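You operate a simulated robot arm through the tools that you are given. There is no shell and no other tool. Be economical: measure what you need, move in short steps, check, and stop when the job is done.

The job below is to be done with a simulated robot arm. You get a single attempt, and the scene is never put back.

TASK
Fetch the blue cloth and set it on the pink sheet on the table. Then push the right green door shut. Then open the upper left door, take the teal pad and put it in the left half of the top shelf of the display case, then shut the door. Then open the left door of the tall fridge, take the tea bottle that expires first from the fridge shelf marked tea and leave it on the collect sheet on the table, then shut the door. Do these in the order given. Set down upright: tea bottle.

Only the result counts: the job must be done as asked and must still hold three seconds after the hand-in. Knocking over, shifting, dropping, spilling or breaking anything else fails it. Flat cloth is picked up by pressing the open fingertips on it (5 to 10 N) and closing them slowly along it; thin cloth reads only 2 to 8 mm in the jaws.

THE ROBOT
A 7-joint arm with a two-finger parallel gripper on a trunk, on a base that drives. Base frame: it is fixed to the floor where the robot stands at the start and does not move with it; the origin is under the middle of the robot, x ahead of it, y to its left, z up. Units: cm, rad, N and s.
With the tool pointing down near the work surface it reaches from about 10 to 62 cm from the robot's upright axis, wherever it stands. Its first joint turns from -2.496 to 2.496 rad. Places, roughly: blue cloth (8x6x3 cm) [50, 10, 60]; collect sheet on the table (18x17 cm) [230, 20, 72]; left door of the tall fridge [-30, 180, 90]; left half of the top shelf of the display case [210, 120, 130]; pink sheet on the table (25x14 cm) [230, -6, 72]; right green door [90, 30, 30]; tea bottle [-25, 200, 100]; teal pad (7x10x3 cm) [-140, 10, 80]; upper left door [190, 120, 130]. Payload 3 kg.
The tool frame sits at the grasp point between the pads (the TCP): z along the fingers, y along the line on which they close. The tips reach 3 cm beyond it. Largest opening 11 cm; finger width 2, thickness 1; the body of the gripper, 4.8 by 11.2 cm, starts 5.5 cm behind the TCP.
Orientation is that of the tool frame in the base frame, as a unit quaternion [w, x, y, z]. With the fingers straight down and closing along the base's y, the tool's x points along the base's -x, its y along +y and its z along -z.

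THE INTERFACE
- The arm moves only by the tool play_rows. Its argument "deltas" is a list of rows, each a list of 7 numbers: the turn, a rotation vector about the tool's x, y, z in rad, then the shift along the tool's x, y, z in cm, then the finger opening in cm, from 0 to 11. In form: [[rx, ry, rz, x, y, z, jaw], ...]. A call has 1 to 10 rows; each row shifts and turns the commanded pose from where the row before left it, along the tool's axes as they then stand. Each row takes 0.2 s and may step no farther than 5 cm and 0.15 rad from the row before; otherwise, or with a gripper value out of range, the whole call is refused. Where a pose cannot be reached the arm comes as near as it can. A force on the tool above 40 N (or 10 N above the force at the start of the call, whichever is more), or a blocked arm, ends the call early, and 0.2 s more pass. The fingers move at their own pace (about 10.8 cm/s each) and stop on an object; they squeeze with about 44 N. The grip force told is the motor's: it shows also when the fingers shut on nothing. Time passes only in rows, and 0.2 s behind the last, so rows that do not move let the fingers close. The reply holds the time, the measured pose of the TCP, the force on the tool along the base axes, the opening and the grip force, in the units named above and with some noise, with the torque about the TCP (base axes, N m) and any sound that the robot's microphone picked up.
- Cameras (640 x 400 px; columns grow to the right, rows downward): "scene" is now at [14.61, 1.81, 161.36]; the picture's right is [0.28, -0.96, -0.00], its down [-0.83, -0.24, -0.50] and it looks along [0.48, 0.14, -0.87] (base axes); focal length 273 px, centre (320, 200). "wrist" rides on the gripper at [7.2, 1.7, -10.3] in the tool frame; the picture's right is [-0.23, 0.97, 0.00], its down [-0.76, -0.18, -0.62] and it looks along [-0.61, -0.14, 0.78] (tool axes); focal length 222 px, centre (320, 200). There is no depth. A picture from a camera that has moved, and an enlarged one, comes with that camera's place and axes in the base frame and with its lens.
- camera(camera): a new picture of that camera. It takes no simulated time.
- slide_trunk(by): slides the trunk up (or, below 0, down) by that many cm; the arm and the scene camera ride with it, the base frame stays. It gives what a move gives, with no picture.
- roll_base(legs): drives the robot by 1 to 6 legs, each [ahead, left, turn to the left] in cm, cm and rad, along the robot's own axes; the way and the turn of a leg run together, so that a leg with both is an arc; at most 150 cm and 3.142 rad a leg. The arm and the cameras ride along, it lands a little off, and it stops where it bumps. It gives what a move gives.
- turn_head(pan, tilt): turns the head with the scene camera to pan (to the left, within 1.501 rad either way) and tilt (down, from -0.506 to 1.204), counted from straight ahead of the robot. It gives what a move gives.
- inspect(camera, box): a new picture of the part [left, top, right, bottom] of that camera's present view, enlarged. It takes no simulated time.
- job_done(): hands the job in; it is judged then, once.

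Go step by step. Nothing tells you exact positions but the pictures and the camera data: compare them with the known pose of the tool, close in by small moves and look again before you grip or let go. The budget is 175 turns and 126 pictures, counting those below and the enlarged ones. Unless the task says otherwise, let go and move clear before handing in.

The tools are called by a JSON object that holds its "op" and its "data". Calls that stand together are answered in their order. play_rows: Moves the arm, as the interface text tells. Its arguments: {"type":"object","properties":{"deltas":{"type":"array"}},"required":["deltas"]} The other tools are called the same way: slide_trunk (by) slides the trunk up or down; roll_base (legs) drives the base; turn_head (pan, tilt) turns the head that bears the scene camera; camera (camera) takes a picture; inspect (camera, box) takes an enlarged picture of a part of a camera's view; job_done () hands the job in.

At the start:

```text
t: 0.0
tool_pos: [34.65, 15.15, 81.7]
tcp_rot: [0.0, 0.0, 1.0, 0.0]
contact_force: [-0.7, 0.3, -0.5]
wrist_torque: [-0.03, -0.01, -0.01]
opening: 11.02
grip_force: 0.0
trunk travel left (down, up): [-75.0, 14.0]
robot x, y, heading: [0.13, 0.05, 0.003]
head pan, tilt: [0.281, 1.051]
```

scene: 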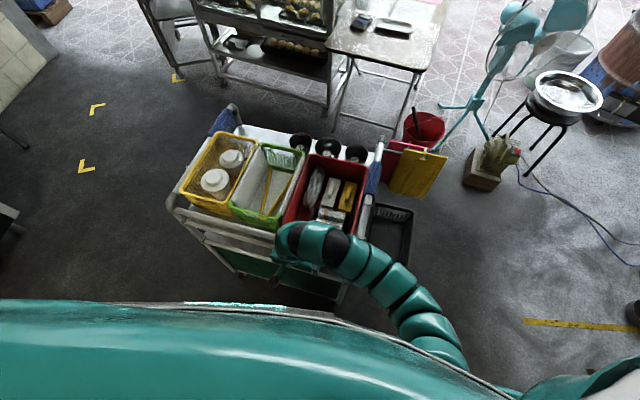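
wrist: 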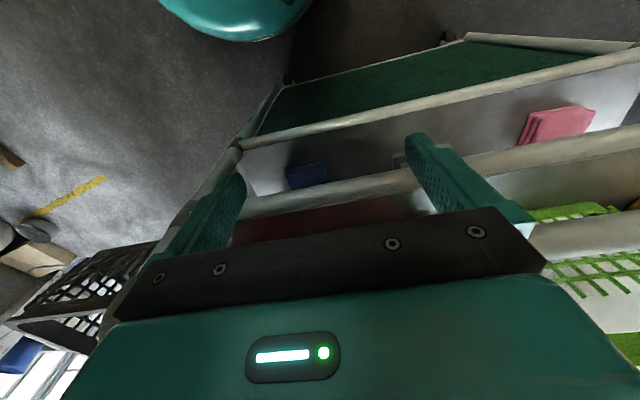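

I see a cart in front of me with bins on top, and a blue cloth on a shelf under the top. I look closer first.

{"op": "inspect", "data": {"camera": "wrist", "box": [200, 20, 640, 295]}}

{"op": "inspect", "data": {"camera": "scene", "box": [150, 90, 470, 310]}}

```text
1.45 times, centred on (420, 158) of wrist
camera zoom: at [27.67, 16.87, 92.11], right [0.23, 0.97, 0.0], down [0.76, -0.18, 0.62], along [0.61, -0.14, -0.78], focal length 323 px, centre (174, 262)
```

zoom: 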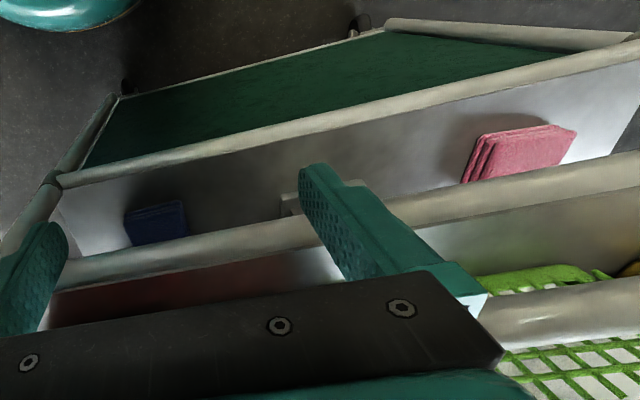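

```text
1.82 times, centred on (310, 200) of scene
camera zoom: at [14.61, 1.81, 161.36], right [0.28, -0.96, 0.0], down [-0.83, -0.24, -0.5], along [0.48, 0.14, -0.87], focal length 496 px, centre (338, 200)
```

zoom: 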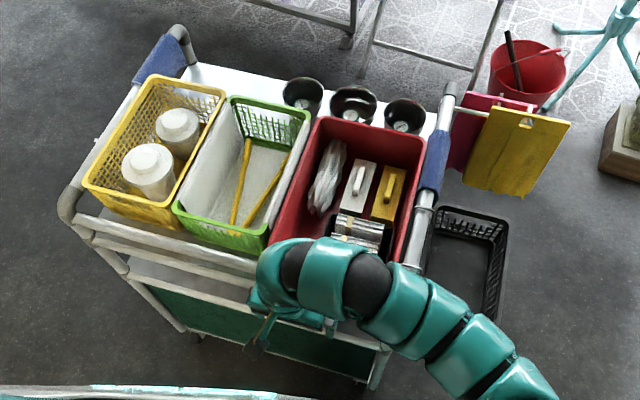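

{"op": "play_rows", "data": {"deltas": [[0, 0, 0, 4.9, 0, 0, 11], [0, 0, 0.137, 0, -4, 0, 11], [0, -0.131, 0, 0, 0, 0, 11], [0, -0.131, 0, 0, 0, 0, 11], [0, -0.131, 0, 0, 0, 0, 11], [0, -0.131, 0, 0, 0, 0, 11], [0, -0.131, 0, 0, 0, 0, 11], [0, -0.131, 0, 0, 0, 0, 11]]}}

{"op": "camera", "data": {"camera": "wrist"}}

```text
t: 1.8
tool_pos: [29.97, 11.2, 81.7]
tcp_rot: [0.258, 0.067, 0.964, -0.018]
contact_force: [0.1, -0.1, -0.6]
wrist_torque: [-0.01, -0.01, -0.02]
opening: 10.99
grip_force: 0.1
out of reach, approached as far as the arm can: row 7, 8
trunk travel left (down, up): [-75.0, 14.0]
robot x, y, heading: [-0.01, -0.1, 0.0]
head pan, tilt: [0.281, 1.051]
```

```text
121 pictures are left
camera wrist: at [18.91, 14.41, 87.09], right [0.33, 0.94, 0.11], down [0.32, -0.22, 0.92], along [0.89, -0.27, -0.37], focal length 222 px, centre (320, 200)
```

wrist: 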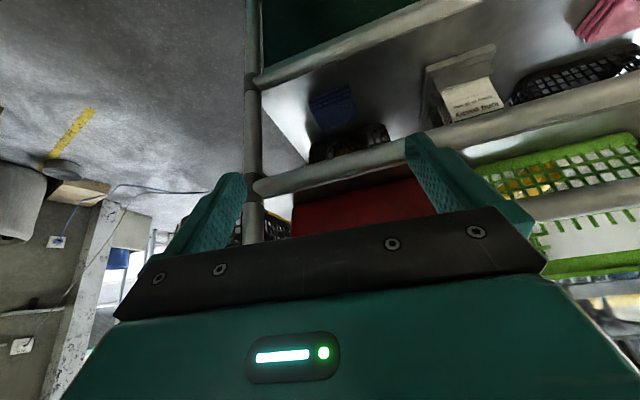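

{"op": "roll_base", "data": {"legs": [[-15, 0, 0]]}}

{"op": "camera", "data": {"camera": "scene"}}

```text
t: 3.2
tool_pos: [15.17, 11.12, 81.75]
tcp_rot: [0.259, 0.066, 0.963, -0.017]
contact_force: [-0.4, 0.3, -0.6]
wrist_torque: [0.02, 0.01, 0.02]
opening: 11.0
grip_force: 0.2
trunk travel left (down, up): [-75.0, 14.0]
robot x, y, heading: [-14.31, -0.14, 0.005]
head pan, tilt: [0.281, 1.051]
```

```text
120 pictures are left
camera scene: at [-0.41, 1.81, 161.38], right [0.28, -0.96, 0.0], down [-0.83, -0.24, -0.5], along [0.48, 0.14, -0.87], focal length 273 px, centre (320, 200)
```

scene: 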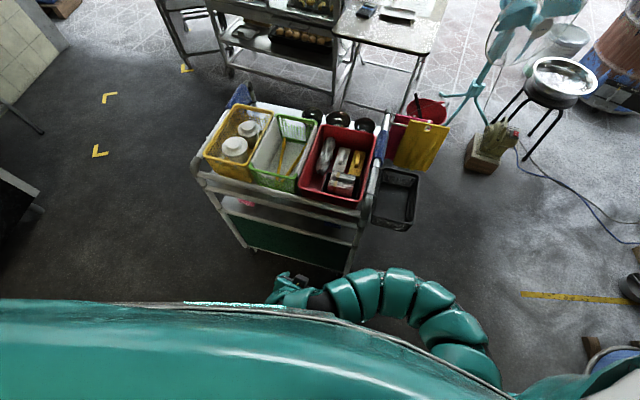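

{"op": "play_rows", "data": {"deltas": [[0, -0.131, 0, 0, 0, 0, 11], [0, -0.131, 0, 0, 0, 0, 11], [0, 0, 0, -0.69, 0.6, 4.4, 11], [0, 0, 0, -0.69, 0.6, 4.4, 11], [0, 0, 0, -0.69, 0.6, 4.4, 11], [0, 0, 0, -0.69, 0.6, 4.4, 11]]}}

{"op": "camera", "data": {"camera": "wrist"}}

```text
t: 4.6
tool_pos: [26.48, 12.06, 67.8]
tcp_rot: [0.259, 0.065, 0.964, -0.017]
contact_force: [-0.1, 0.2, 1.0]
wrist_torque: [-0.05, -0.03, 0.02]
opening: 10.99
grip_force: 0.0
out of reach, approached as far as the arm can: row 1, 2
trunk travel left (down, up): [-75.0, 14.0]
robot x, y, heading: [-14.84, -0.23, 0.007]
head pan, tilt: [0.281, 1.051]
```

```text
119 pictures are left
camera wrist: at [15.5, 15.34, 73.19], right [0.33, 0.94, 0.11], down [0.32, -0.22, 0.92], along [0.89, -0.26, -0.37], focal length 222 px, centre (320, 200)
```

wrist: 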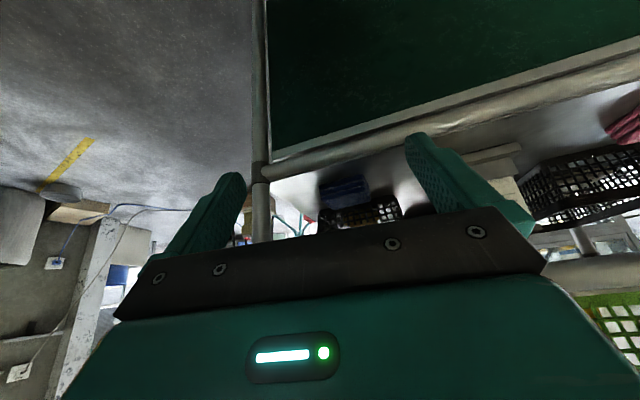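

{"op": "play_rows", "data": {"deltas": [[0, -0.13, 0, 0, 0, 0, 11], [0, -0.13, 0, 0, 0, 0, 11], [0, -0.13, 0, 0, 0, 0, 11]]}}

{"op": "camera", "data": {"camera": "wrist"}}

```text
t: 5.4
tool_pos: [26.56, 12.08, 67.72]
tcp_rot: [0.441, 0.06, 0.895, -0.029]
contact_force: [-0.9, -0.5, 0.3]
wrist_torque: [-0.01, -0.04, -0.01]
opening: 11.0
grip_force: 0.0
trunk travel left (down, up): [-75.0, 14.0]
robot x, y, heading: [-14.89, 0.09, 0.005]
head pan, tilt: [0.281, 1.051]
```

```text
118 pictures are left
camera wrist: at [14.27, 15.49, 68.44], right [0.27, 0.95, 0.18], down [-0.05, -0.17, 0.98], along [0.96, -0.27, 0.0], focal length 222 px, centre (320, 200)
```

wrist: 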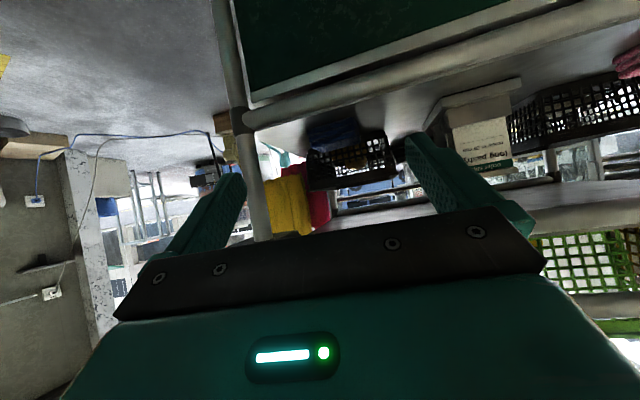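

{"op": "play_rows", "data": {"deltas": [[0, 0, 0, -1.69, 0.26, 4.54, 11], [0, 0, 0, -1.69, 0.26, 4.54, 11], [0, 0, 0, -1.69, 0.26, 4.54, 11]]}}

{"op": "camera", "data": {"camera": "wrist"}}

```text
t: 6.2
tool_pos: [40.52, 10.95, 63.53]
tcp_rot: [0.44, 0.061, 0.896, -0.029]
contact_force: [-0.2, -0.9, 0.1]
wrist_torque: [-0.01, -0.03, 0.02]
opening: 10.99
grip_force: 0.1
trunk travel left (down, up): [-75.0, 14.0]
robot x, y, heading: [-14.7, 0.3, -0.004]
head pan, tilt: [0.281, 1.051]
```

```text
117 pictures are left
camera wrist: at [28.29, 14.38, 64.2], right [0.27, 0.95, 0.18], down [-0.05, -0.17, 0.98], along [0.96, -0.27, 0.0], focal length 222 px, centre (320, 200)
```

wrist: 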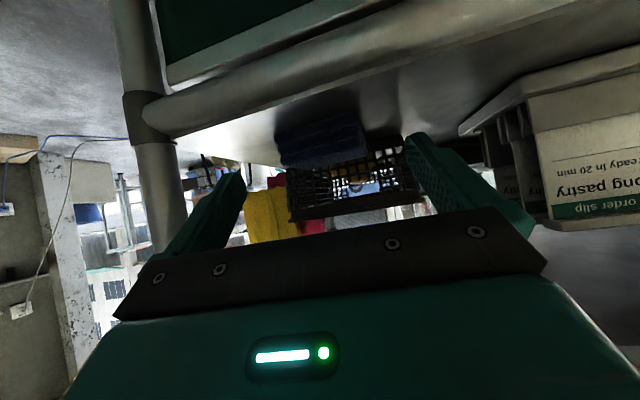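

{"op": "play_rows", "data": {"deltas": [[0, 0, 0, -1.29, 0.03, 3.77, 11], [0, 0, 0, -1.29, 0.03, 3.77, 11]]}}

{"op": "camera", "data": {"camera": "wrist"}}

```text
t: 6.8
tool_pos: [46.38, 8.84, 62.63]
tcp_rot: [0.44, 0.062, 0.895, -0.03]
contact_force: [-0.3, -0.4, 0.7]
wrist_torque: [0.02, 0.01, 0.02]
opening: 11.04
grip_force: 0.0
out of reach, approached as far as the arm can: row 2
trunk travel left (down, up): [-75.0, 14.0]
robot x, y, heading: [-14.57, -0.3, 0.002]
head pan, tilt: [0.281, 1.051]
```

```text
116 pictures are left
camera wrist: at [34.15, 12.16, 63.39], right [0.27, 0.95, 0.18], down [-0.05, -0.17, 0.98], along [0.96, -0.27, 0.0], focal length 222 px, centre (320, 200)
```

wrist: 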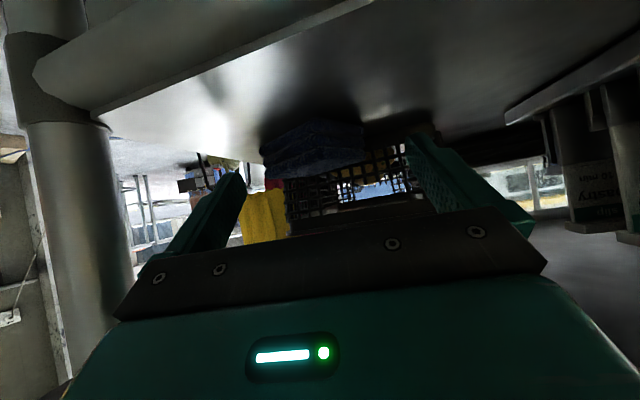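

{"op": "inspect", "data": {"camera": "wrist", "box": [200, 80, 440, 230]}}

{"op": "turn_head", "data": {"pan": 0.28, "tilt": 0.9}}

```text
2.67 times, centred on (320, 155) of wrist
camera zoom: at [34.15, 12.16, 63.39], right [0.27, 0.95, 0.18], down [-0.05, -0.17, 0.98], along [0.96, -0.27, 0.0], focal length 592 px, centre (320, 320)
```

zoom: 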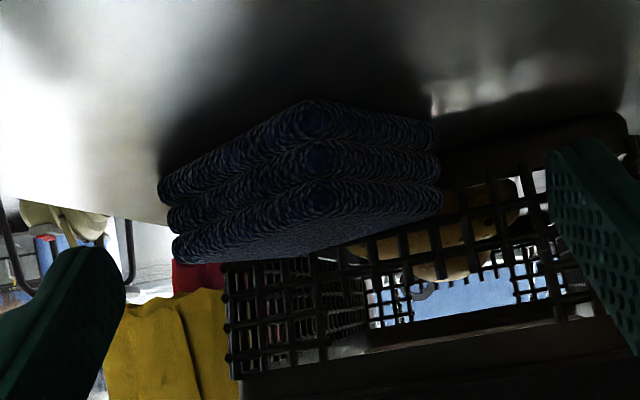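

```text
t: 7.5
tool_pos: [46.39, 8.86, 62.74]
tcp_rot: [0.44, 0.061, 0.895, -0.03]
contact_force: [0.2, 0.6, 0.1]
wrist_torque: [-0.01, 0.04, 0.01]
opening: 10.99
grip_force: 0.0
trunk travel left (down, up): [-75.0, 14.0]
robot x, y, heading: [-14.84, -0.08, 0.001]
head pan, tilt: [0.279, 0.901]
```

{"op": "play_rows", "data": {"deltas": [[0, 0, 0, 2.15, 0.14, -4.1, 11], [0, 0, 0, 2.15, 0.14, -4.1, 11], [-0.072, 0, -0.054, 0, 0, 0, 11], [-0.072, 0, -0.054, 0, 0, 0, 11]]}}

{"op": "inspect", "data": {"camera": "wrist", "box": [160, 60, 480, 260]}}

{"op": "camera", "data": {"camera": "scene"}}

```text
t: 8.5
tool_pos: [37.38, 10.4, 64.4]
tcp_rot: [0.442, -0.02, 0.897, 0.011]
contact_force: [-0.6, 0.1, 0.3]
wrist_torque: [0.01, -0.03, 0.02]
opening: 11.01
grip_force: 0.0
trunk travel left (down, up): [-75.0, 14.0]
robot x, y, heading: [-14.97, -0.13, 0.002]
head pan, tilt: [0.279, 0.901]
```

```text
2.00 times, centred on (320, 160) of wrist
camera zoom: at [24.66, 11.55, 64.98], right [0.09, 0.98, 0.18], down [-0.02, -0.18, 0.98], along [1.0, -0.1, 0.0], focal length 444 px, centre (320, 280)
```

zoom: 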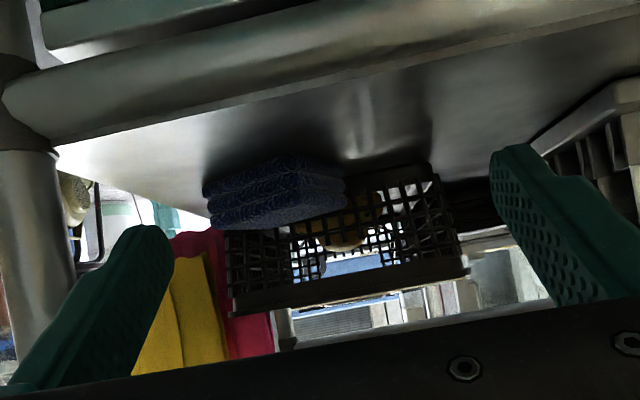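

```text
113 pictures are left
camera scene: at [0.6, 2.04, 162.43], right [0.28, -0.96, 0.0], down [-0.75, -0.22, -0.62], along [0.6, 0.17, -0.78], focal length 273 px, centre (320, 200)
```

scene: 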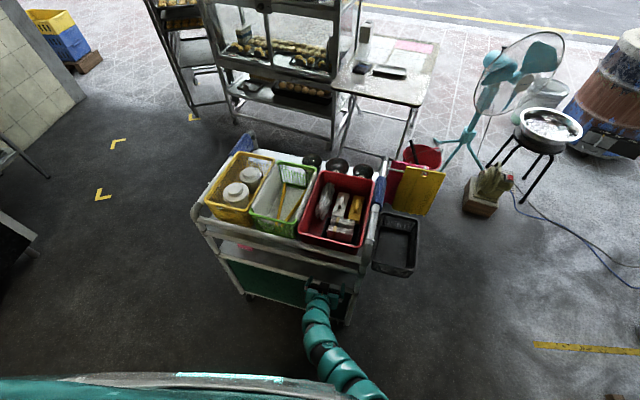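

{"op": "roll_base", "data": {"legs": [[8, 0, 0]]}}

{"op": "inspect", "data": {"camera": "wrist", "box": [160, 60, 480, 260]}}

```text
t: 9.5
tool_pos: [45.31, 10.3, 64.22]
tcp_rot: [0.44, -0.019, 0.898, 0.01]
contact_force: [-7.4, -0.7, -18.3]
wrist_torque: [0.37, -1.45, -0.08]
opening: 10.98
grip_force: 0.0
trunk travel left (down, up): [-75.0, 14.0]
robot x, y, heading: [-6.62, -0.05, 0.0]
head pan, tilt: [0.279, 0.901]
```

```text
2.00 times, centred on (320, 160) of wrist
camera zoom: at [32.66, 11.52, 64.85], right [0.1, 0.98, 0.18], down [-0.02, -0.18, 0.98], along [1.0, -0.1, 0.0], focal length 444 px, centre (320, 280)
```

zoom: 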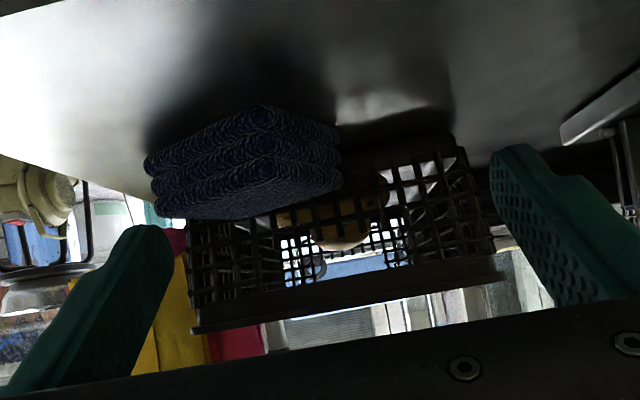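

{"op": "play_rows", "data": {"deltas": [[0, 0, 0, 1.1, 0, 0.2, 11], [0, 0, 0, 1.1, 0, 0.2, 11]]}}

{"op": "camera", "data": {"camera": "scene"}}

```text
t: 10.1
tool_pos: [44.13, 10.26, 62.35]
tcp_rot: [0.44, -0.018, 0.898, 0.011]
contact_force: [-0.8, -0.8, 0.4]
wrist_torque: [0.01, -0.01, -0.02]
opening: 11.0
grip_force: 0.1
trunk travel left (down, up): [-75.0, 14.0]
robot x, y, heading: [-6.63, 0.03, -0.004]
head pan, tilt: [0.279, 0.901]
```

```text
111 pictures are left
camera scene: at [8.64, 2.06, 162.44], right [0.28, -0.96, 0.0], down [-0.75, -0.22, -0.62], along [0.6, 0.17, -0.78], focal length 273 px, centre (320, 200)
```

scene: 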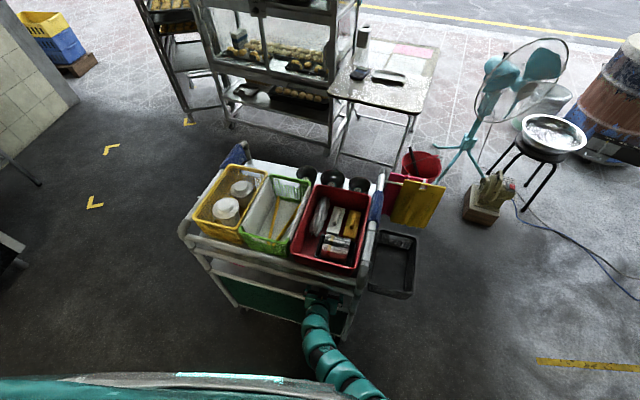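

{"op": "play_rows", "data": {"deltas": [[0, -0.145, 0, 0, 0, 0, 11], [0, -0.145, 0, 0, 0, 0, 9], [0, 0, 0, -1.7, -1.25, 1.65, 6], [0, 0, 0, -1.7, -1.25, 1.65, 4]]}}

{"op": "camera", "data": {"camera": "wrist"}}

```text
t: 11.1
tool_pos: [48.71, 8.1, 64.36]
tcp_rot: [0.565, -0.018, 0.824, 0.015]
contact_force: [-0.5, 0.2, 0.2]
wrist_torque: [0.01, 0.0, -0.03]
opening: 3.99
grip_force: 0.2
trunk travel left (down, up): [-75.0, 14.0]
robot x, y, heading: [-6.74, -0.06, 0.003]
head pan, tilt: [0.279, 0.901]
```

```text
110 pictures are left
camera wrist: at [36.34, 9.32, 61.32], right [0.04, 0.98, 0.22], down [-0.3, -0.19, 0.93], along [0.95, -0.1, 0.28], focal length 222 px, centre (320, 200)
```

wrist: 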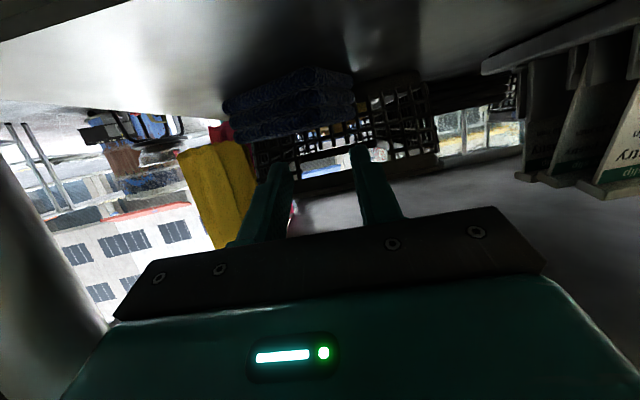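

{"op": "play_rows", "data": {"deltas": [[0, 0, 0, 0.42, -1.05, 1.4, 4], [0, 0, 0, 0.28, 0, 0.11, 4], [0, 0, 0, 0, 0, 0, 4]]}}

```text
t: 11.9
tool_pos: [49.93, 7.05, 62.85]
tcp_rot: [0.565, -0.018, 0.825, 0.013]
contact_force: [-0.4, 0.1, 0.7]
wrist_torque: [0.01, 0.0, 0.0]
opening: 4.02
grip_force: 0.1
trunk travel left (down, up): [-75.0, 14.0]
robot x, y, heading: [-6.45, 0.11, -0.002]
head pan, tilt: [0.279, 0.901]
```

{"op": "play_rows", "data": {"deltas": [[0, 0, 0, 0.28, 0, 0.11, 4], [0, 0, 0, 0.19, 0, 0.07, 4]]}}

{"op": "camera", "data": {"camera": "wrist"}}

```text
t: 12.5
tool_pos: [49.9, 7.03, 62.8]
tcp_rot: [0.568, -0.016, 0.823, 0.014]
contact_force: [-0.1, -0.7, 18.4]
wrist_torque: [-0.1, -0.47, -0.07]
opening: 4.09
grip_force: 0.5
trunk travel left (down, up): [-75.0, 14.0]
robot x, y, heading: [-6.87, 0.28, 0.002]
head pan, tilt: [0.279, 0.901]
```

```text
109 pictures are left
camera wrist: at [37.69, 8.3, 59.81], right [0.04, 0.98, 0.22], down [-0.31, -0.19, 0.93], along [0.95, -0.1, 0.29], focal length 222 px, centre (320, 200)
```

wrist: 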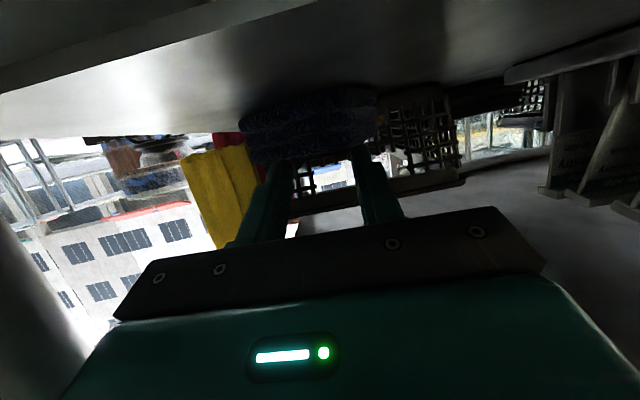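

{"op": "play_rows", "data": {"deltas": [[0, 0, 0, -0.19, 0, -0.07, 4], [0, 0, 0, 0.43, 0.05, -1.12, 4], [0, 0, 0, 0.43, 0.05, -1.12, 4], [0, 0, 0, 0.43, 0.05, -1.12, 4]]}}

{"op": "camera", "data": {"camera": "wrist"}}

```text
t: 13.5
tool_pos: [46.16, 7.05, 62.84]
tcp_rot: [0.566, -0.017, 0.824, 0.014]
contact_force: [4.9, -0.1, 16.6]
wrist_torque: [-0.06, -0.53, 0.04]
opening: 4.07
grip_force: 0.7
trunk travel left (down, up): [-75.0, 14.0]
robot x, y, heading: [-6.94, -0.36, -0.001]
head pan, tilt: [0.279, 0.901]
```

```text
108 pictures are left
camera wrist: at [34.0, 8.22, 59.89], right [0.04, 0.98, 0.22], down [-0.3, -0.19, 0.93], along [0.95, -0.1, 0.29], focal length 222 px, centre (320, 200)
```

wrist: 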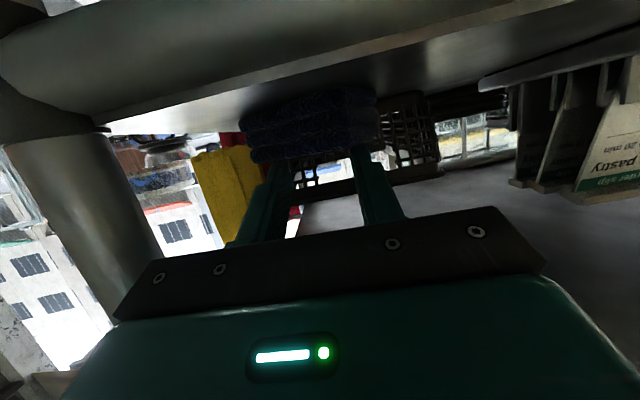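

{"op": "play_rows", "data": {"deltas": [[0.121, 0, 0.047, 0.215, 0.38, -0.56, 4], [0.121, 0, 0.047, 0.215, 0.38, -0.56, 4], [0.121, 0, 0.047, 0.215, 0.38, -0.56, 4], [0, 0, 0, 0, 0, 0, 4]]}}

{"op": "camera", "data": {"camera": "wrist"}}

```text
t: 14.5
tool_pos: [44.15, 7.05, 64.47]
tcp_rot: [0.557, 0.144, 0.812, -0.097]
contact_force: [-0.2, 0.1, 0.5]
wrist_torque: [0.01, 0.01, 0.06]
opening: 4.0
grip_force: 0.0
out of reach, approached as far as the arm can: row 2
trunk travel left (down, up): [-75.0, 14.0]
robot x, y, heading: [-6.8, 0.3, 0.001]
head pan, tilt: [0.279, 0.901]
```

```text
107 pictures are left
camera wrist: at [33.21, 12.87, 61.64], right [0.41, 0.89, 0.22], down [-0.35, -0.07, 0.94], along [0.84, -0.46, 0.28], focal length 222 px, centre (320, 200)
```

wrist: 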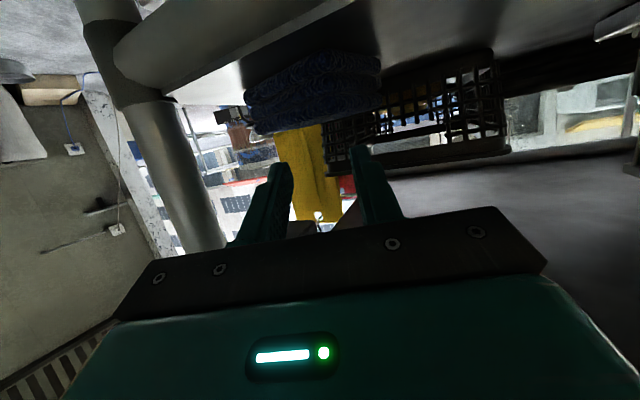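

{"op": "inspect", "data": {"camera": "wrist", "box": [200, 20, 440, 170]}}

```text
2.67 times, centred on (320, 95) of wrist
camera zoom: at [33.21, 12.87, 61.64], right [0.41, 0.89, 0.22], down [-0.35, -0.07, 0.94], along [0.84, -0.46, 0.28], focal length 592 px, centre (320, 480)
```

zoom: 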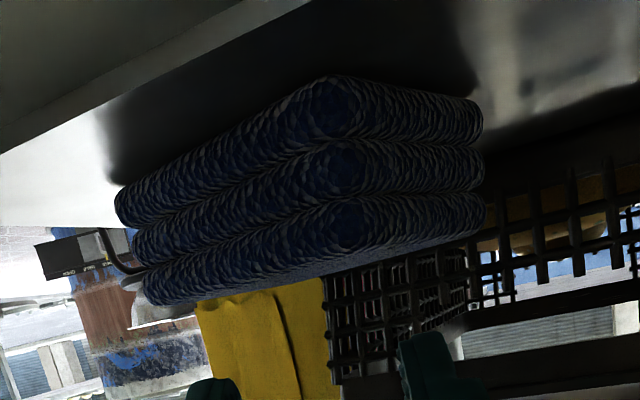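

{"op": "play_rows", "data": {"deltas": [[-0.107, 0, -0.042, 0, 0, 0, 4], [-0.107, 0, -0.042, 0, 0, 0, 4], [-0.107, 0, -0.042, 0, 0, 0, 4], [0, 0, 0, -0.48, -0.15, 2.33, 7], [0, 0, 0, 0, 0, 0, 11], [0, 0, 0, 0, 0, 0, 11]]}}

{"op": "camera", "data": {"camera": "wrist"}}

```text
t: 15.9
tool_pos: [46.58, 7.18, 64.07]
tcp_rot: [0.565, 0.0, 0.825, 0.001]
contact_force: [-0.7, 6.1, -0.1]
wrist_torque: [-0.09, 0.01, -0.3]
opening: 10.73
grip_force: 0.1
trunk travel left (down, up): [-75.0, 14.0]
robot x, y, heading: [-6.83, -0.03, 0.0]
head pan, tilt: [0.279, 0.901]
```

```text
105 pictures are left
camera wrist: at [34.32, 8.92, 61.07], right [0.08, 0.97, 0.21], down [-0.31, -0.18, 0.94], along [0.95, -0.14, 0.28], focal length 222 px, centre (320, 200)
```

wrist: 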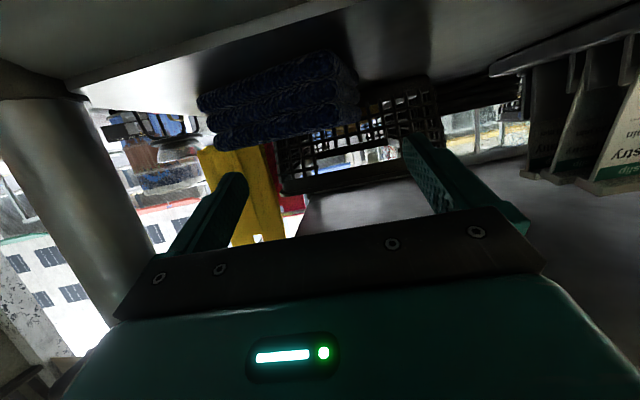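

{"op": "play_rows", "data": {"deltas": [[0, 0, 0, 0.58, -0.6, -1.49, 8], [0, 0, 0, 0, 0, 0, 4], [0, 0, 0, 0, 0, 0, 4], [0, 0, 0, 1.12, 0, 0.43, 4], [0, 0, 0, 0.26, 0, 0.1, 4], [0, 0, 0, 0, 0.9, 0, 4], [0, 0, 0, 0, 0.9, 0, 4], [0, 0, 0, 0, 0.9, 0, 4], [0, 0, 0, 0, 0, 0, 4]]}}

{"op": "camera", "data": {"camera": "wrist"}}

```text
t: 17.9
tool_pos: [45.08, 9.35, 62.89]
tcp_rot: [0.567, 0.001, 0.823, 0.002]
contact_force: [4.9, -11.3, 37.7]
wrist_torque: [-0.51, -0.99, -0.26]
opening: 4.01
grip_force: 0.3
trunk travel left (down, up): [-75.0, 14.0]
robot x, y, heading: [-6.51, -0.13, 0.002]
head pan, tilt: [0.279, 0.901]
```

```text
104 pictures are left
camera wrist: at [32.83, 11.03, 59.79], right [0.08, 0.97, 0.22], down [-0.31, -0.18, 0.93], along [0.95, -0.14, 0.29], focal length 222 px, centre (320, 200)
```

wrist: 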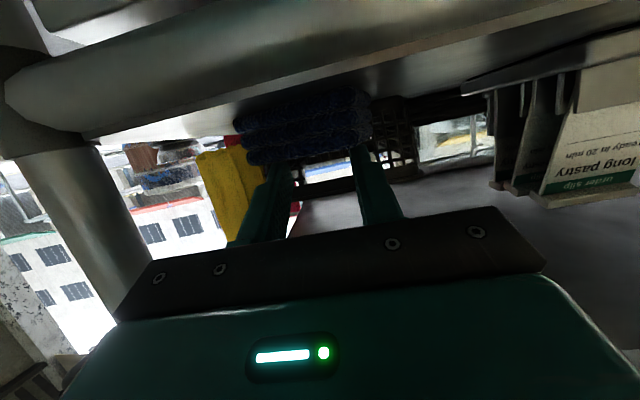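

{"op": "play_rows", "data": {"deltas": [[0, 0, 0, -1.21, 0, -0.47, 4], [0, 0, 0, 0, 0, 0, 8], [0, 0, 0, 0, 0, 0, 11], [0, 0, 0, 0, 0, 0, 11]]}}

{"op": "inspect", "data": {"camera": "wrist", "box": [140, 10, 520, 250]}}

```text
t: 18.9
tool_pos: [45.02, 9.35, 63.83]
tcp_rot: [0.565, 0.001, 0.825, 0.0]
contact_force: [-0.4, 0.7, -0.8]
wrist_torque: [0.0, -0.01, 0.04]
opening: 11.02
grip_force: 0.1
trunk travel left (down, up): [-75.0, 14.0]
robot x, y, heading: [-6.84, 0.06, 0.003]
head pan, tilt: [0.279, 0.901]
```

```text
1.67 times, centred on (330, 130) of wrist
camera zoom: at [32.72, 11.05, 60.86], right [0.08, 0.97, 0.21], down [-0.31, -0.18, 0.94], along [0.95, -0.14, 0.28], focal length 370 px, centre (303, 317)
```

zoom: 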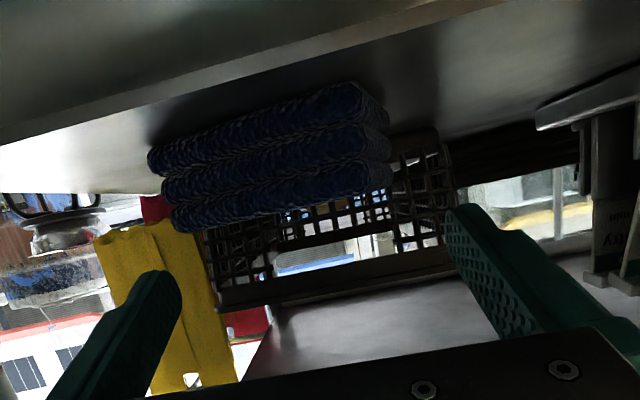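

{"op": "play_rows", "data": {"deltas": [[-0.138, 0, -0.0535, 0, 0, 0, 11], [0, 0, 0, -0.42, -1.03, 1.08, 11], [0, 0, 0, 0.93, 0, 0.36, 11]]}}

{"op": "inspect", "data": {"camera": "wrist", "box": [140, 10, 520, 250]}}

```text
t: 19.7
tool_pos: [46.3, 8.43, 62.8]
tcp_rot: [0.563, -0.061, 0.823, 0.042]
contact_force: [0.5, -0.2, 0.3]
wrist_torque: [0.0, 0.02, 0.0]
opening: 11.03
grip_force: 0.1
trunk travel left (down, up): [-75.0, 14.0]
robot x, y, heading: [-6.67, -0.03, 0.001]
head pan, tilt: [0.279, 0.901]
```

```text
1.67 times, centred on (330, 130) of wrist
camera zoom: at [33.93, 8.29, 59.83], right [-0.06, 0.98, 0.21], down [-0.28, -0.22, 0.94], along [0.96, 0.0, 0.28], focal length 370 px, centre (303, 317)
```

zoom: 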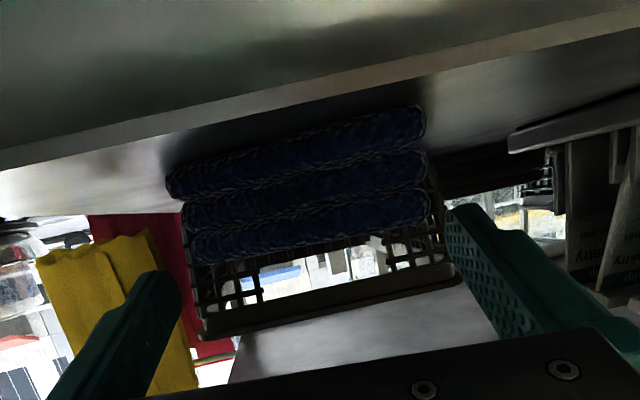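

{"op": "play_rows", "data": {"deltas": [[0, 0, 0, 0.47, -0.1, 0.18, 11], [0, 0, 0, 0.47, 0, 0.18, 11]]}}

{"op": "inspect", "data": {"camera": "wrist", "box": [140, 10, 520, 250]}}

```text
t: 20.3
tool_pos: [46.21, 8.19, 61.74]
tcp_rot: [0.564, -0.06, 0.823, 0.041]
contact_force: [-0.3, -0.1, -0.2]
wrist_torque: [-0.01, 0.01, 0.03]
opening: 10.99
grip_force: 0.1
trunk travel left (down, up): [-75.0, 14.0]
robot x, y, heading: [-6.99, 0.05, 0.0]
head pan, tilt: [0.279, 0.901]
```

```text
1.67 times, centred on (330, 130) of wrist
camera zoom: at [33.93, 8.19, 58.83], right [-0.06, 0.98, 0.21], down [-0.28, -0.22, 0.94], along [0.96, 0.0, 0.28], focal length 370 px, centre (303, 317)
```

zoom: 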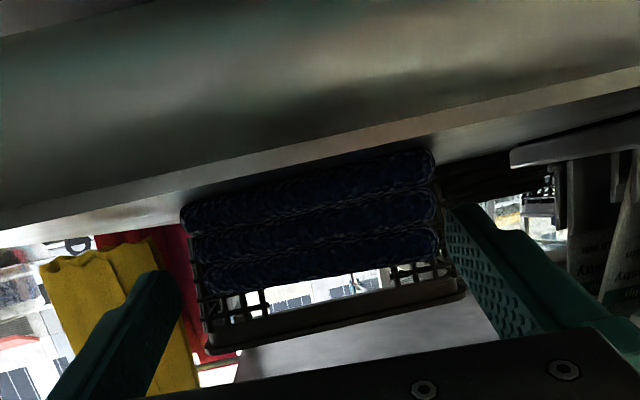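

{"op": "play_rows", "data": {"deltas": [[0, 0, 0, 0.5, 0, 0.2, 11], [0, 0, 0, 0.45, 0, 0.18, 11], [0, 0, 0, -0.36, 0, 0.95, 11], [0, 0, 0, -0.36, 0, 0.95, 11]]}}

```text
t: 21.3
tool_pos: [48.26, 8.72, 61.34]
tcp_rot: [0.564, -0.061, 0.822, 0.043]
contact_force: [-0.1, 0.0, -0.4]
wrist_torque: [0.02, -0.04, -0.01]
opening: 11.01
grip_force: 0.1
out of reach, approached as far as the arm can: row 4
trunk travel left (down, up): [-75.0, 14.0]
robot x, y, heading: [-6.94, 0.21, -0.0]
head pan, tilt: [0.279, 0.901]
```

{"op": "play_rows", "data": {"deltas": [[0, 0, 0, 0.65, 0, 0.05, 11], [0, 0, 0, 0, 0, 0, 9], [0, 0, 0, 0, 0, 0, 7], [0, 0, 0, 0, 0, 0, 5], [0, 0, 0, 0, 0, 0, 5]]}}

{"op": "camera", "data": {"camera": "wrist"}}

```text
t: 22.5
tool_pos: [48.08, 8.63, 61.25]
tcp_rot: [0.564, -0.061, 0.823, 0.042]
contact_force: [-1.3, -0.3, 1.7]
wrist_torque: [0.08, 0.07, 0.02]
opening: 7.19
grip_force: 43.8
out of reach, approached as far as the arm can: row 1
trunk travel left (down, up): [-75.0, 14.0]
robot x, y, heading: [-6.9, 0.4, -0.001]
head pan, tilt: [0.279, 0.901]
```

```text
100 pictures are left
camera wrist: at [35.75, 8.61, 58.35], right [-0.06, 0.98, 0.21], down [-0.28, -0.22, 0.94], along [0.96, 0.0, 0.28], focal length 222 px, centre (320, 200)
```

wrist: 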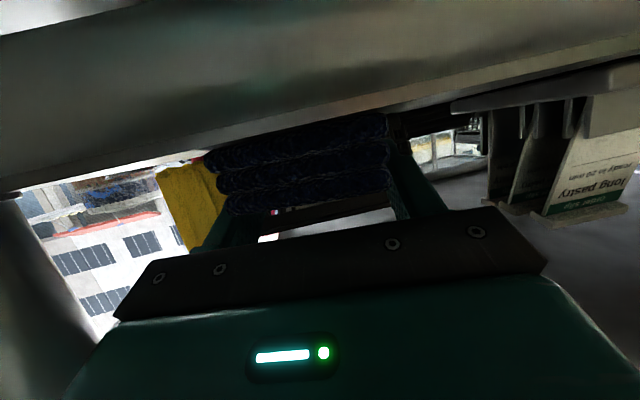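

{"op": "play_rows", "data": {"deltas": [[0, 0, 0, -0.93, 0, -0.36, 5], [0, 0, 0, -0.47, 0, -0.18, 5], [0, 0, 0, 0, 0, -2.0, 5]]}}

{"op": "camera", "data": {"camera": "wrist"}}

```text
t: 23.3
tool_pos: [46.09, 8.46, 63.46]
tcp_rot: [0.564, -0.06, 0.823, 0.042]
contact_force: [-0.5, -0.4, -1.0]
wrist_torque: [-0.01, 0.01, 0.01]
opening: 7.15
grip_force: 44.2
trunk travel left (down, up): [-75.0, 14.0]
robot x, y, heading: [-7.06, -0.04, -0.002]
head pan, tilt: [0.279, 0.901]
```

```text
99 pictures are left
camera wrist: at [33.87, 8.42, 60.55], right [-0.06, 0.98, 0.21], down [-0.28, -0.22, 0.94], along [0.96, 0.0, 0.28], focal length 222 px, centre (320, 200)
```

wrist: 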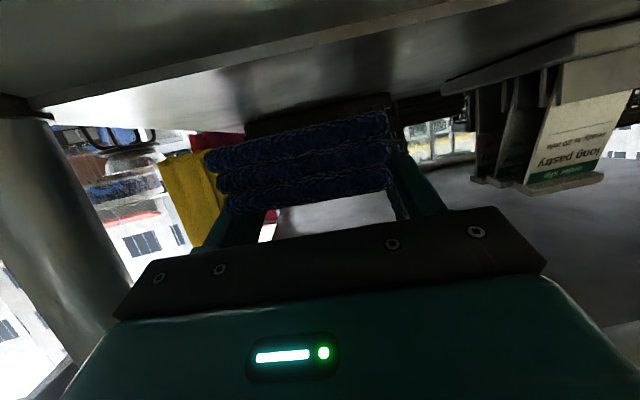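

{"op": "roll_base", "data": {"legs": [[-24, 0, 0]]}}

{"op": "turn_head", "data": {"pan": 0.0, "tilt": 0.55}}

{"op": "camera", "data": {"camera": "scene"}}

```text
t: 25.1
tool_pos: [22.03, 8.47, 63.54]
tcp_rot: [0.563, -0.06, 0.823, 0.041]
contact_force: [0.1, 0.6, -0.5]
wrist_torque: [-0.01, -0.02, 0.02]
opening: 7.15
grip_force: 43.7
trunk travel left (down, up): [-75.0, 14.0]
robot x, y, heading: [-30.6, -0.13, 0.001]
head pan, tilt: [0.279, 0.901]
```

```text
t: 25.9
tool_pos: [22.03, 8.51, 63.5]
tcp_rot: [0.563, -0.061, 0.823, 0.043]
contact_force: [0.3, -0.6, -0.4]
wrist_torque: [0.02, 0.0, 0.02]
opening: 7.13
grip_force: 43.6
trunk travel left (down, up): [-75.0, 14.0]
robot x, y, heading: [-31.04, 0.35, -0.005]
head pan, tilt: [0.0, 0.55]
```

```text
98 pictures are left
camera scene: at [-13.75, -0.04, 165.35], right [0.0, -1.0, 0.0], down [-0.52, 0.0, -0.85], along [0.85, 0.0, -0.52], focal length 273 px, centre (320, 200)
```

scene: 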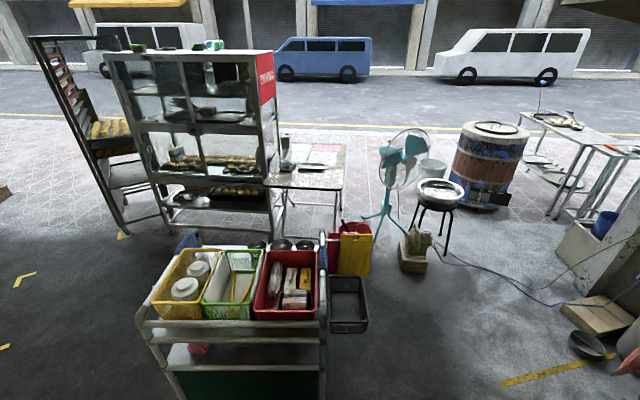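

{"op": "inspect", "data": {"camera": "scene", "box": [240, 100, 480, 280]}}

{"op": "inspect", "data": {"camera": "scene", "box": [80, 30, 300, 250]}}

```text
2.22 times, centred on (360, 190) of scene
camera zoom: at [-13.75, -0.04, 165.35], right [0.0, -1.0, 0.0], down [-0.52, 0.0, -0.85], along [0.85, 0.0, -0.52], focal length 607 px, centre (231, 222)
```

zoom: 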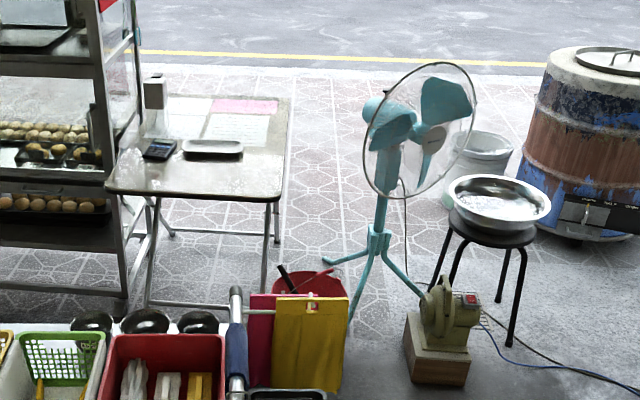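

```text
1.82 times, centred on (190, 140) of scene
camera zoom: at [-13.75, -0.04, 165.35], right [0.0, -1.0, 0.0], down [-0.52, 0.0, -0.85], along [0.85, 0.0, -0.52], focal length 496 px, centre (556, 309)
```

zoom: 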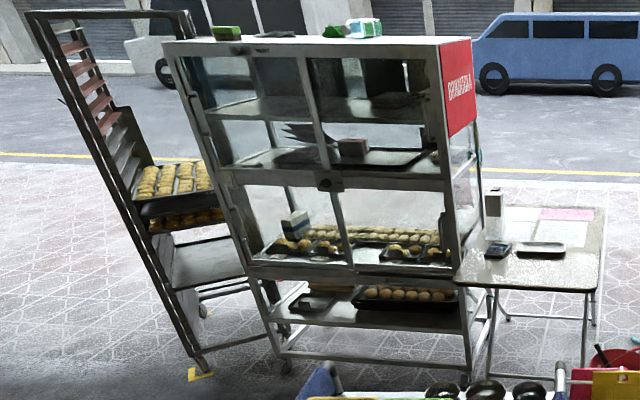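

{"op": "turn_head", "data": {"pan": 0.75, "tilt": 0.45}}

{"op": "camera", "data": {"camera": "scene"}}

{"op": "turn_head", "data": {"pan": -0.6, "tilt": 0.55}}

{"op": "camera", "data": {"camera": "scene"}}

```text
t: 27.0
tool_pos: [22.21, 8.47, 63.49]
tcp_rot: [0.563, -0.06, 0.823, 0.042]
contact_force: [0.5, 0.4, 0.2]
wrist_torque: [0.0, -0.03, -0.02]
opening: 7.1
grip_force: 43.3
trunk travel left (down, up): [-75.0, 14.0]
robot x, y, heading: [-31.2, -0.35, 0.003]
head pan, tilt: [0.75, 0.45]
```

```text
95 pictures are left
camera scene: at [-15.99, 6.22, 166.26], right [0.68, -0.73, 0.0], down [-0.32, -0.3, -0.9], along [0.66, 0.61, -0.44], focal length 273 px, centre (320, 200)
```

scene: 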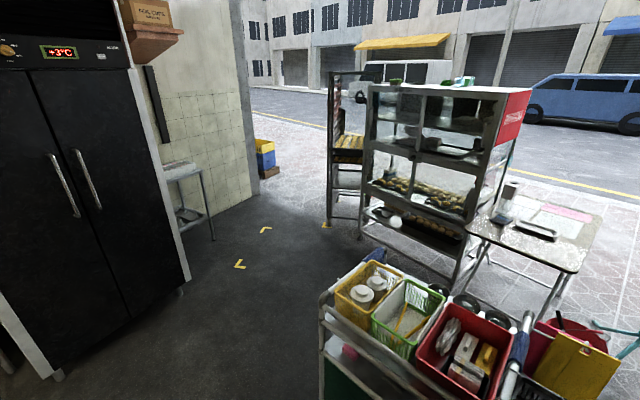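

```text
t: 28.5
tool_pos: [22.01, 8.43, 63.55]
tcp_rot: [0.563, -0.06, 0.823, 0.041]
contact_force: [-0.2, 0.3, -0.4]
wrist_torque: [0.0, -0.01, -0.03]
opening: 7.12
grip_force: 43.9
trunk travel left (down, up): [-75.0, 14.0]
robot x, y, heading: [-31.24, -0.19, -0.002]
head pan, tilt: [-0.6, 0.55]
```

```text
94 pictures are left
camera scene: at [-15.3, -5.11, 165.36], right [-0.56, -0.83, 0.0], down [-0.43, 0.29, -0.85], along [0.7, -0.48, -0.52], focal length 273 px, centre (320, 200)
```

scene: 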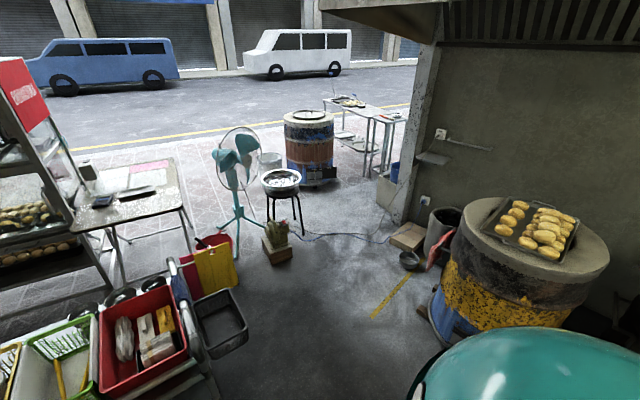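

{"op": "play_rows", "data": {"deltas": [[0, 0, 0, -4.47, 0, -1.74, 5], [0, 0, 0, -4.47, 0, -1.74, 5], [0, 0, 0, -4.47, 0, -1.74, 5], [0, 0, 0, -4.47, 0, -1.74, 5], [0, 0, 0, -4.47, 0, -1.74, 5], [0, 0, 0, -4.47, 0, -1.74, 5]]}}

{"op": "play_rows", "data": {"deltas": [[0, 0.15, 0, 0, 0, 0, 5], [0, 0.15, 0, 0, 0, 0, 5], [0, 0.15, 0, 0, 0, 0, 5], [0, 0.15, 0, 0, 0, 0, 5], [0, 0.15, 0, 0, 0, 0, 5], [0, 0.15, 0, 0, 0, 0, 5], [0, 0.15, 0, 0, 0, 0, 5], [0, 0.15, 0, 0, 0, 0, 5]]}}

```text
t: 29.9
tool_pos: [23.86, 12.17, 75.81]
tcp_rot: [0.557, -0.062, 0.827, 0.042]
contact_force: [0.0, -0.2, 0.9]
wrist_torque: [-0.01, 0.03, 0.04]
opening: 7.1
grip_force: 43.8
out of reach, approached as far as the arm can: row 1, 2, 3, 4, 5, 6
trunk travel left (down, up): [-75.0, 14.0]
robot x, y, heading: [-30.67, 0.11, -0.0]
head pan, tilt: [-0.6, 0.55]
```

```text
t: 31.7
tool_pos: [24.51, 12.71, 75.04]
tcp_rot: [0.0, -0.075, 0.997, 0.001]
contact_force: [-0.4, 5.1, 2.2]
wrist_torque: [-0.33, -0.01, -0.02]
opening: 7.12
grip_force: 43.5
out of reach, approached as far as the arm can: row 1, 2
trunk travel left (down, up): [-75.0, 14.0]
robot x, y, heading: [-30.91, -0.61, 0.005]
head pan, tilt: [-0.6, 0.55]
```

{"op": "play_rows", "data": {"deltas": [[0, 0, 0, -1, 0, -4, 5], [0, 0, 0, 0, 0, -4.5, 5], [0, 0, 0, 0, 0, -4.5, 5], [0, 0, 0, 0, 0, -4.5, 5]]}}

{"op": "camera", "data": {"camera": "wrist"}}

```text
t: 32.7
tool_pos: [25.24, 12.81, 92.65]
tcp_rot: [0.0, -0.073, 0.997, 0.0]
contact_force: [-0.1, -0.3, -0.8]
wrist_torque: [0.01, -0.05, -0.03]
opening: 7.13
grip_force: 43.9
trunk travel left (down, up): [-75.0, 14.0]
robot x, y, heading: [-30.85, -0.14, 0.004]
head pan, tilt: [-0.6, 0.55]
```

```text
93 pictures are left
camera wrist: at [17.89, 13.58, 103.1], right [0.08, 1.0, 0.0], down [0.78, -0.06, 0.62], along [0.62, -0.05, -0.78], focal length 222 px, centre (320, 200)
```

wrist: 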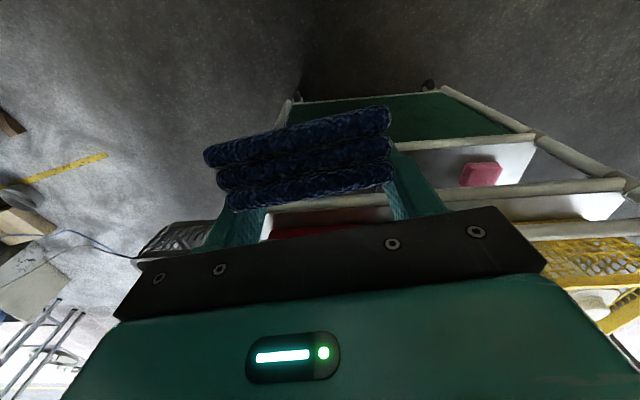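

{"op": "roll_base", "data": {"legs": [[0, 110, 0], [111, 50, 0]]}}

{"op": "turn_head", "data": {"pan": 0.4, "tilt": 0.5}}

{"op": "camera", "data": {"camera": "scene"}}

```text
t: 44.2
tool_pos: [136.49, 174.59, 92.71]
tcp_rot: [0.001, -0.075, 0.997, 0.001]
contact_force: [0.1, -0.1, 0.4]
wrist_torque: [0.03, -0.02, 0.03]
opening: 7.12
grip_force: 43.6
trunk travel left (down, up): [-75.0, 14.0]
robot x, y, heading: [80.65, 161.61, 0.006]
head pan, tilt: [-0.6, 0.55]
```

```text
t: 45.5
tool_pos: [136.65, 174.48, 92.59]
tcp_rot: [0.001, -0.076, 0.997, 0.0]
contact_force: [-1.2, -0.2, 0.1]
wrist_torque: [-0.01, 0.02, 0.01]
opening: 7.1
grip_force: 43.9
trunk travel left (down, up): [-75.0, 14.0]
robot x, y, heading: [80.54, 161.36, 0.005]
head pan, tilt: [0.4, 0.499]
```

```text
92 pictures are left
camera scene: at [96.94, 164.93, 165.81], right [0.39, -0.92, 0.0], down [-0.44, -0.19, -0.88], along [0.81, 0.34, -0.48], focal length 273 px, centre (320, 200)
```

scene: 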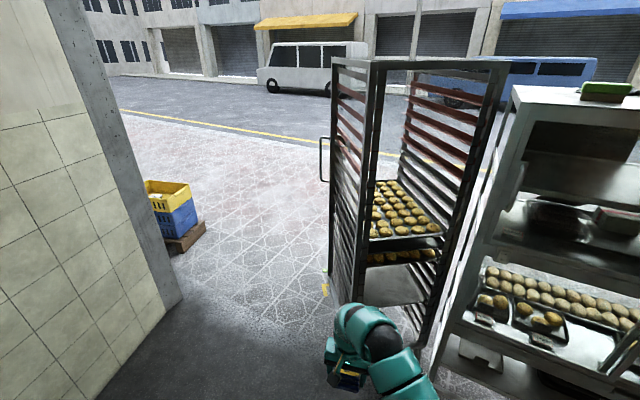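

{"op": "roll_base", "data": {"legs": [[109.5, 100.6, 0], [145, 0, 0], [0, 0, 3.13]]}}

{"op": "turn_head", "data": {"pan": 0.6, "tilt": 0.5}}

{"op": "camera", "data": {"camera": "scene"}}

```text
t: 66.9
tool_pos: [277.84, 250.58, 92.6]
tcp_rot: [0.0, 0.998, 0.055, -0.001]
contact_force: [0.7, 0.5, -0.8]
wrist_torque: [0.01, 0.01, 0.02]
opening: 7.12
grip_force: 43.8
trunk travel left (down, up): [-75.0, 14.0]
robot x, y, heading: [334.77, 261.17, 3.105]
head pan, tilt: [0.4, 0.499]
```

```text
t: 67.7
tool_pos: [277.9, 250.63, 92.62]
tcp_rot: [0.0, 0.998, 0.055, -0.001]
contact_force: [-0.6, 0.1, -0.1]
wrist_torque: [0.03, 0.01, -0.02]
opening: 7.12
grip_force: 43.7
trunk travel left (down, up): [-75.0, 14.0]
robot x, y, heading: [335.09, 261.33, 3.1]
head pan, tilt: [0.6, 0.499]
```

```text
91 pictures are left
camera scene: at [319.13, 256.92, 165.81], right [-0.53, 0.85, 0.0], down [0.4, 0.26, -0.88], along [-0.74, -0.47, -0.48], focal length 273 px, centre (320, 200)
```

scene: 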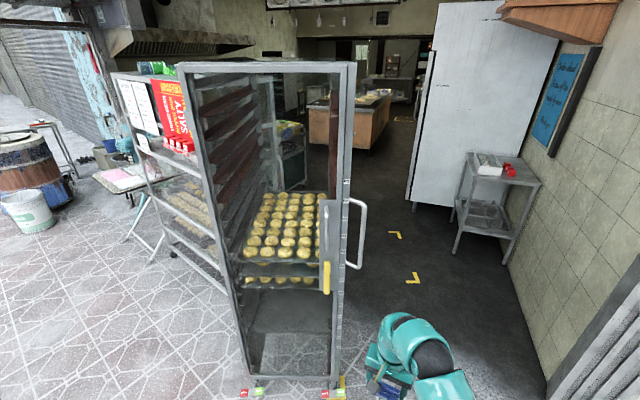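

{"op": "roll_base", "data": {"legs": [[-20, 0, 0.04], [0, 130, 0], [35, 122, 0]]}}

{"op": "turn_head", "data": {"pan": 0.0, "tilt": 0.75}}

{"op": "camera", "data": {"camera": "scene"}}

```text
t: 81.4
tool_pos: [261.8, -3.05, 92.51]
tcp_rot: [0.0, 0.998, 0.068, -0.001]
contact_force: [0.0, 0.0, -0.3]
wrist_torque: [-0.02, -0.02, 0.03]
opening: 7.1
grip_force: 43.6
trunk travel left (down, up): [-75.0, 14.0]
robot x, y, heading: [318.24, 9.21, 3.134]
head pan, tilt: [0.6, 0.499]
```

```text
t: 82.4
tool_pos: [261.86, -3.1, 92.5]
tcp_rot: [0.0, 0.998, 0.068, -0.001]
contact_force: [-0.1, 0.3, -0.4]
wrist_torque: [-0.01, 0.01, 0.03]
opening: 7.11
grip_force: 44.4
trunk travel left (down, up): [-75.0, 14.0]
robot x, y, heading: [318.41, 9.41, 3.133]
head pan, tilt: [0.0, 0.75]
```

```text
90 pictures are left
camera scene: at [302.2, 9.37, 163.62], right [0.01, 1.0, 0.0], down [0.68, -0.01, -0.73], along [-0.73, 0.01, -0.68], focal length 273 px, centre (320, 200)
```

scene: 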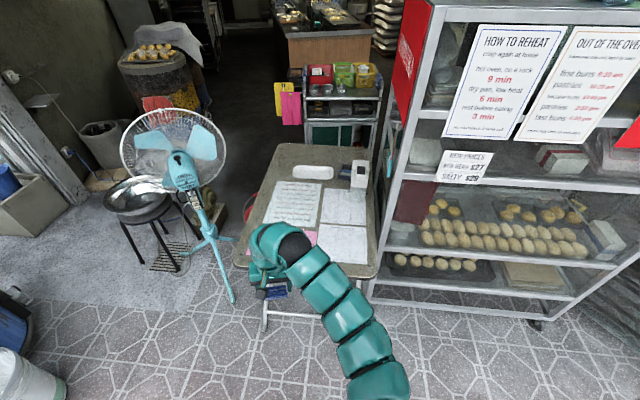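

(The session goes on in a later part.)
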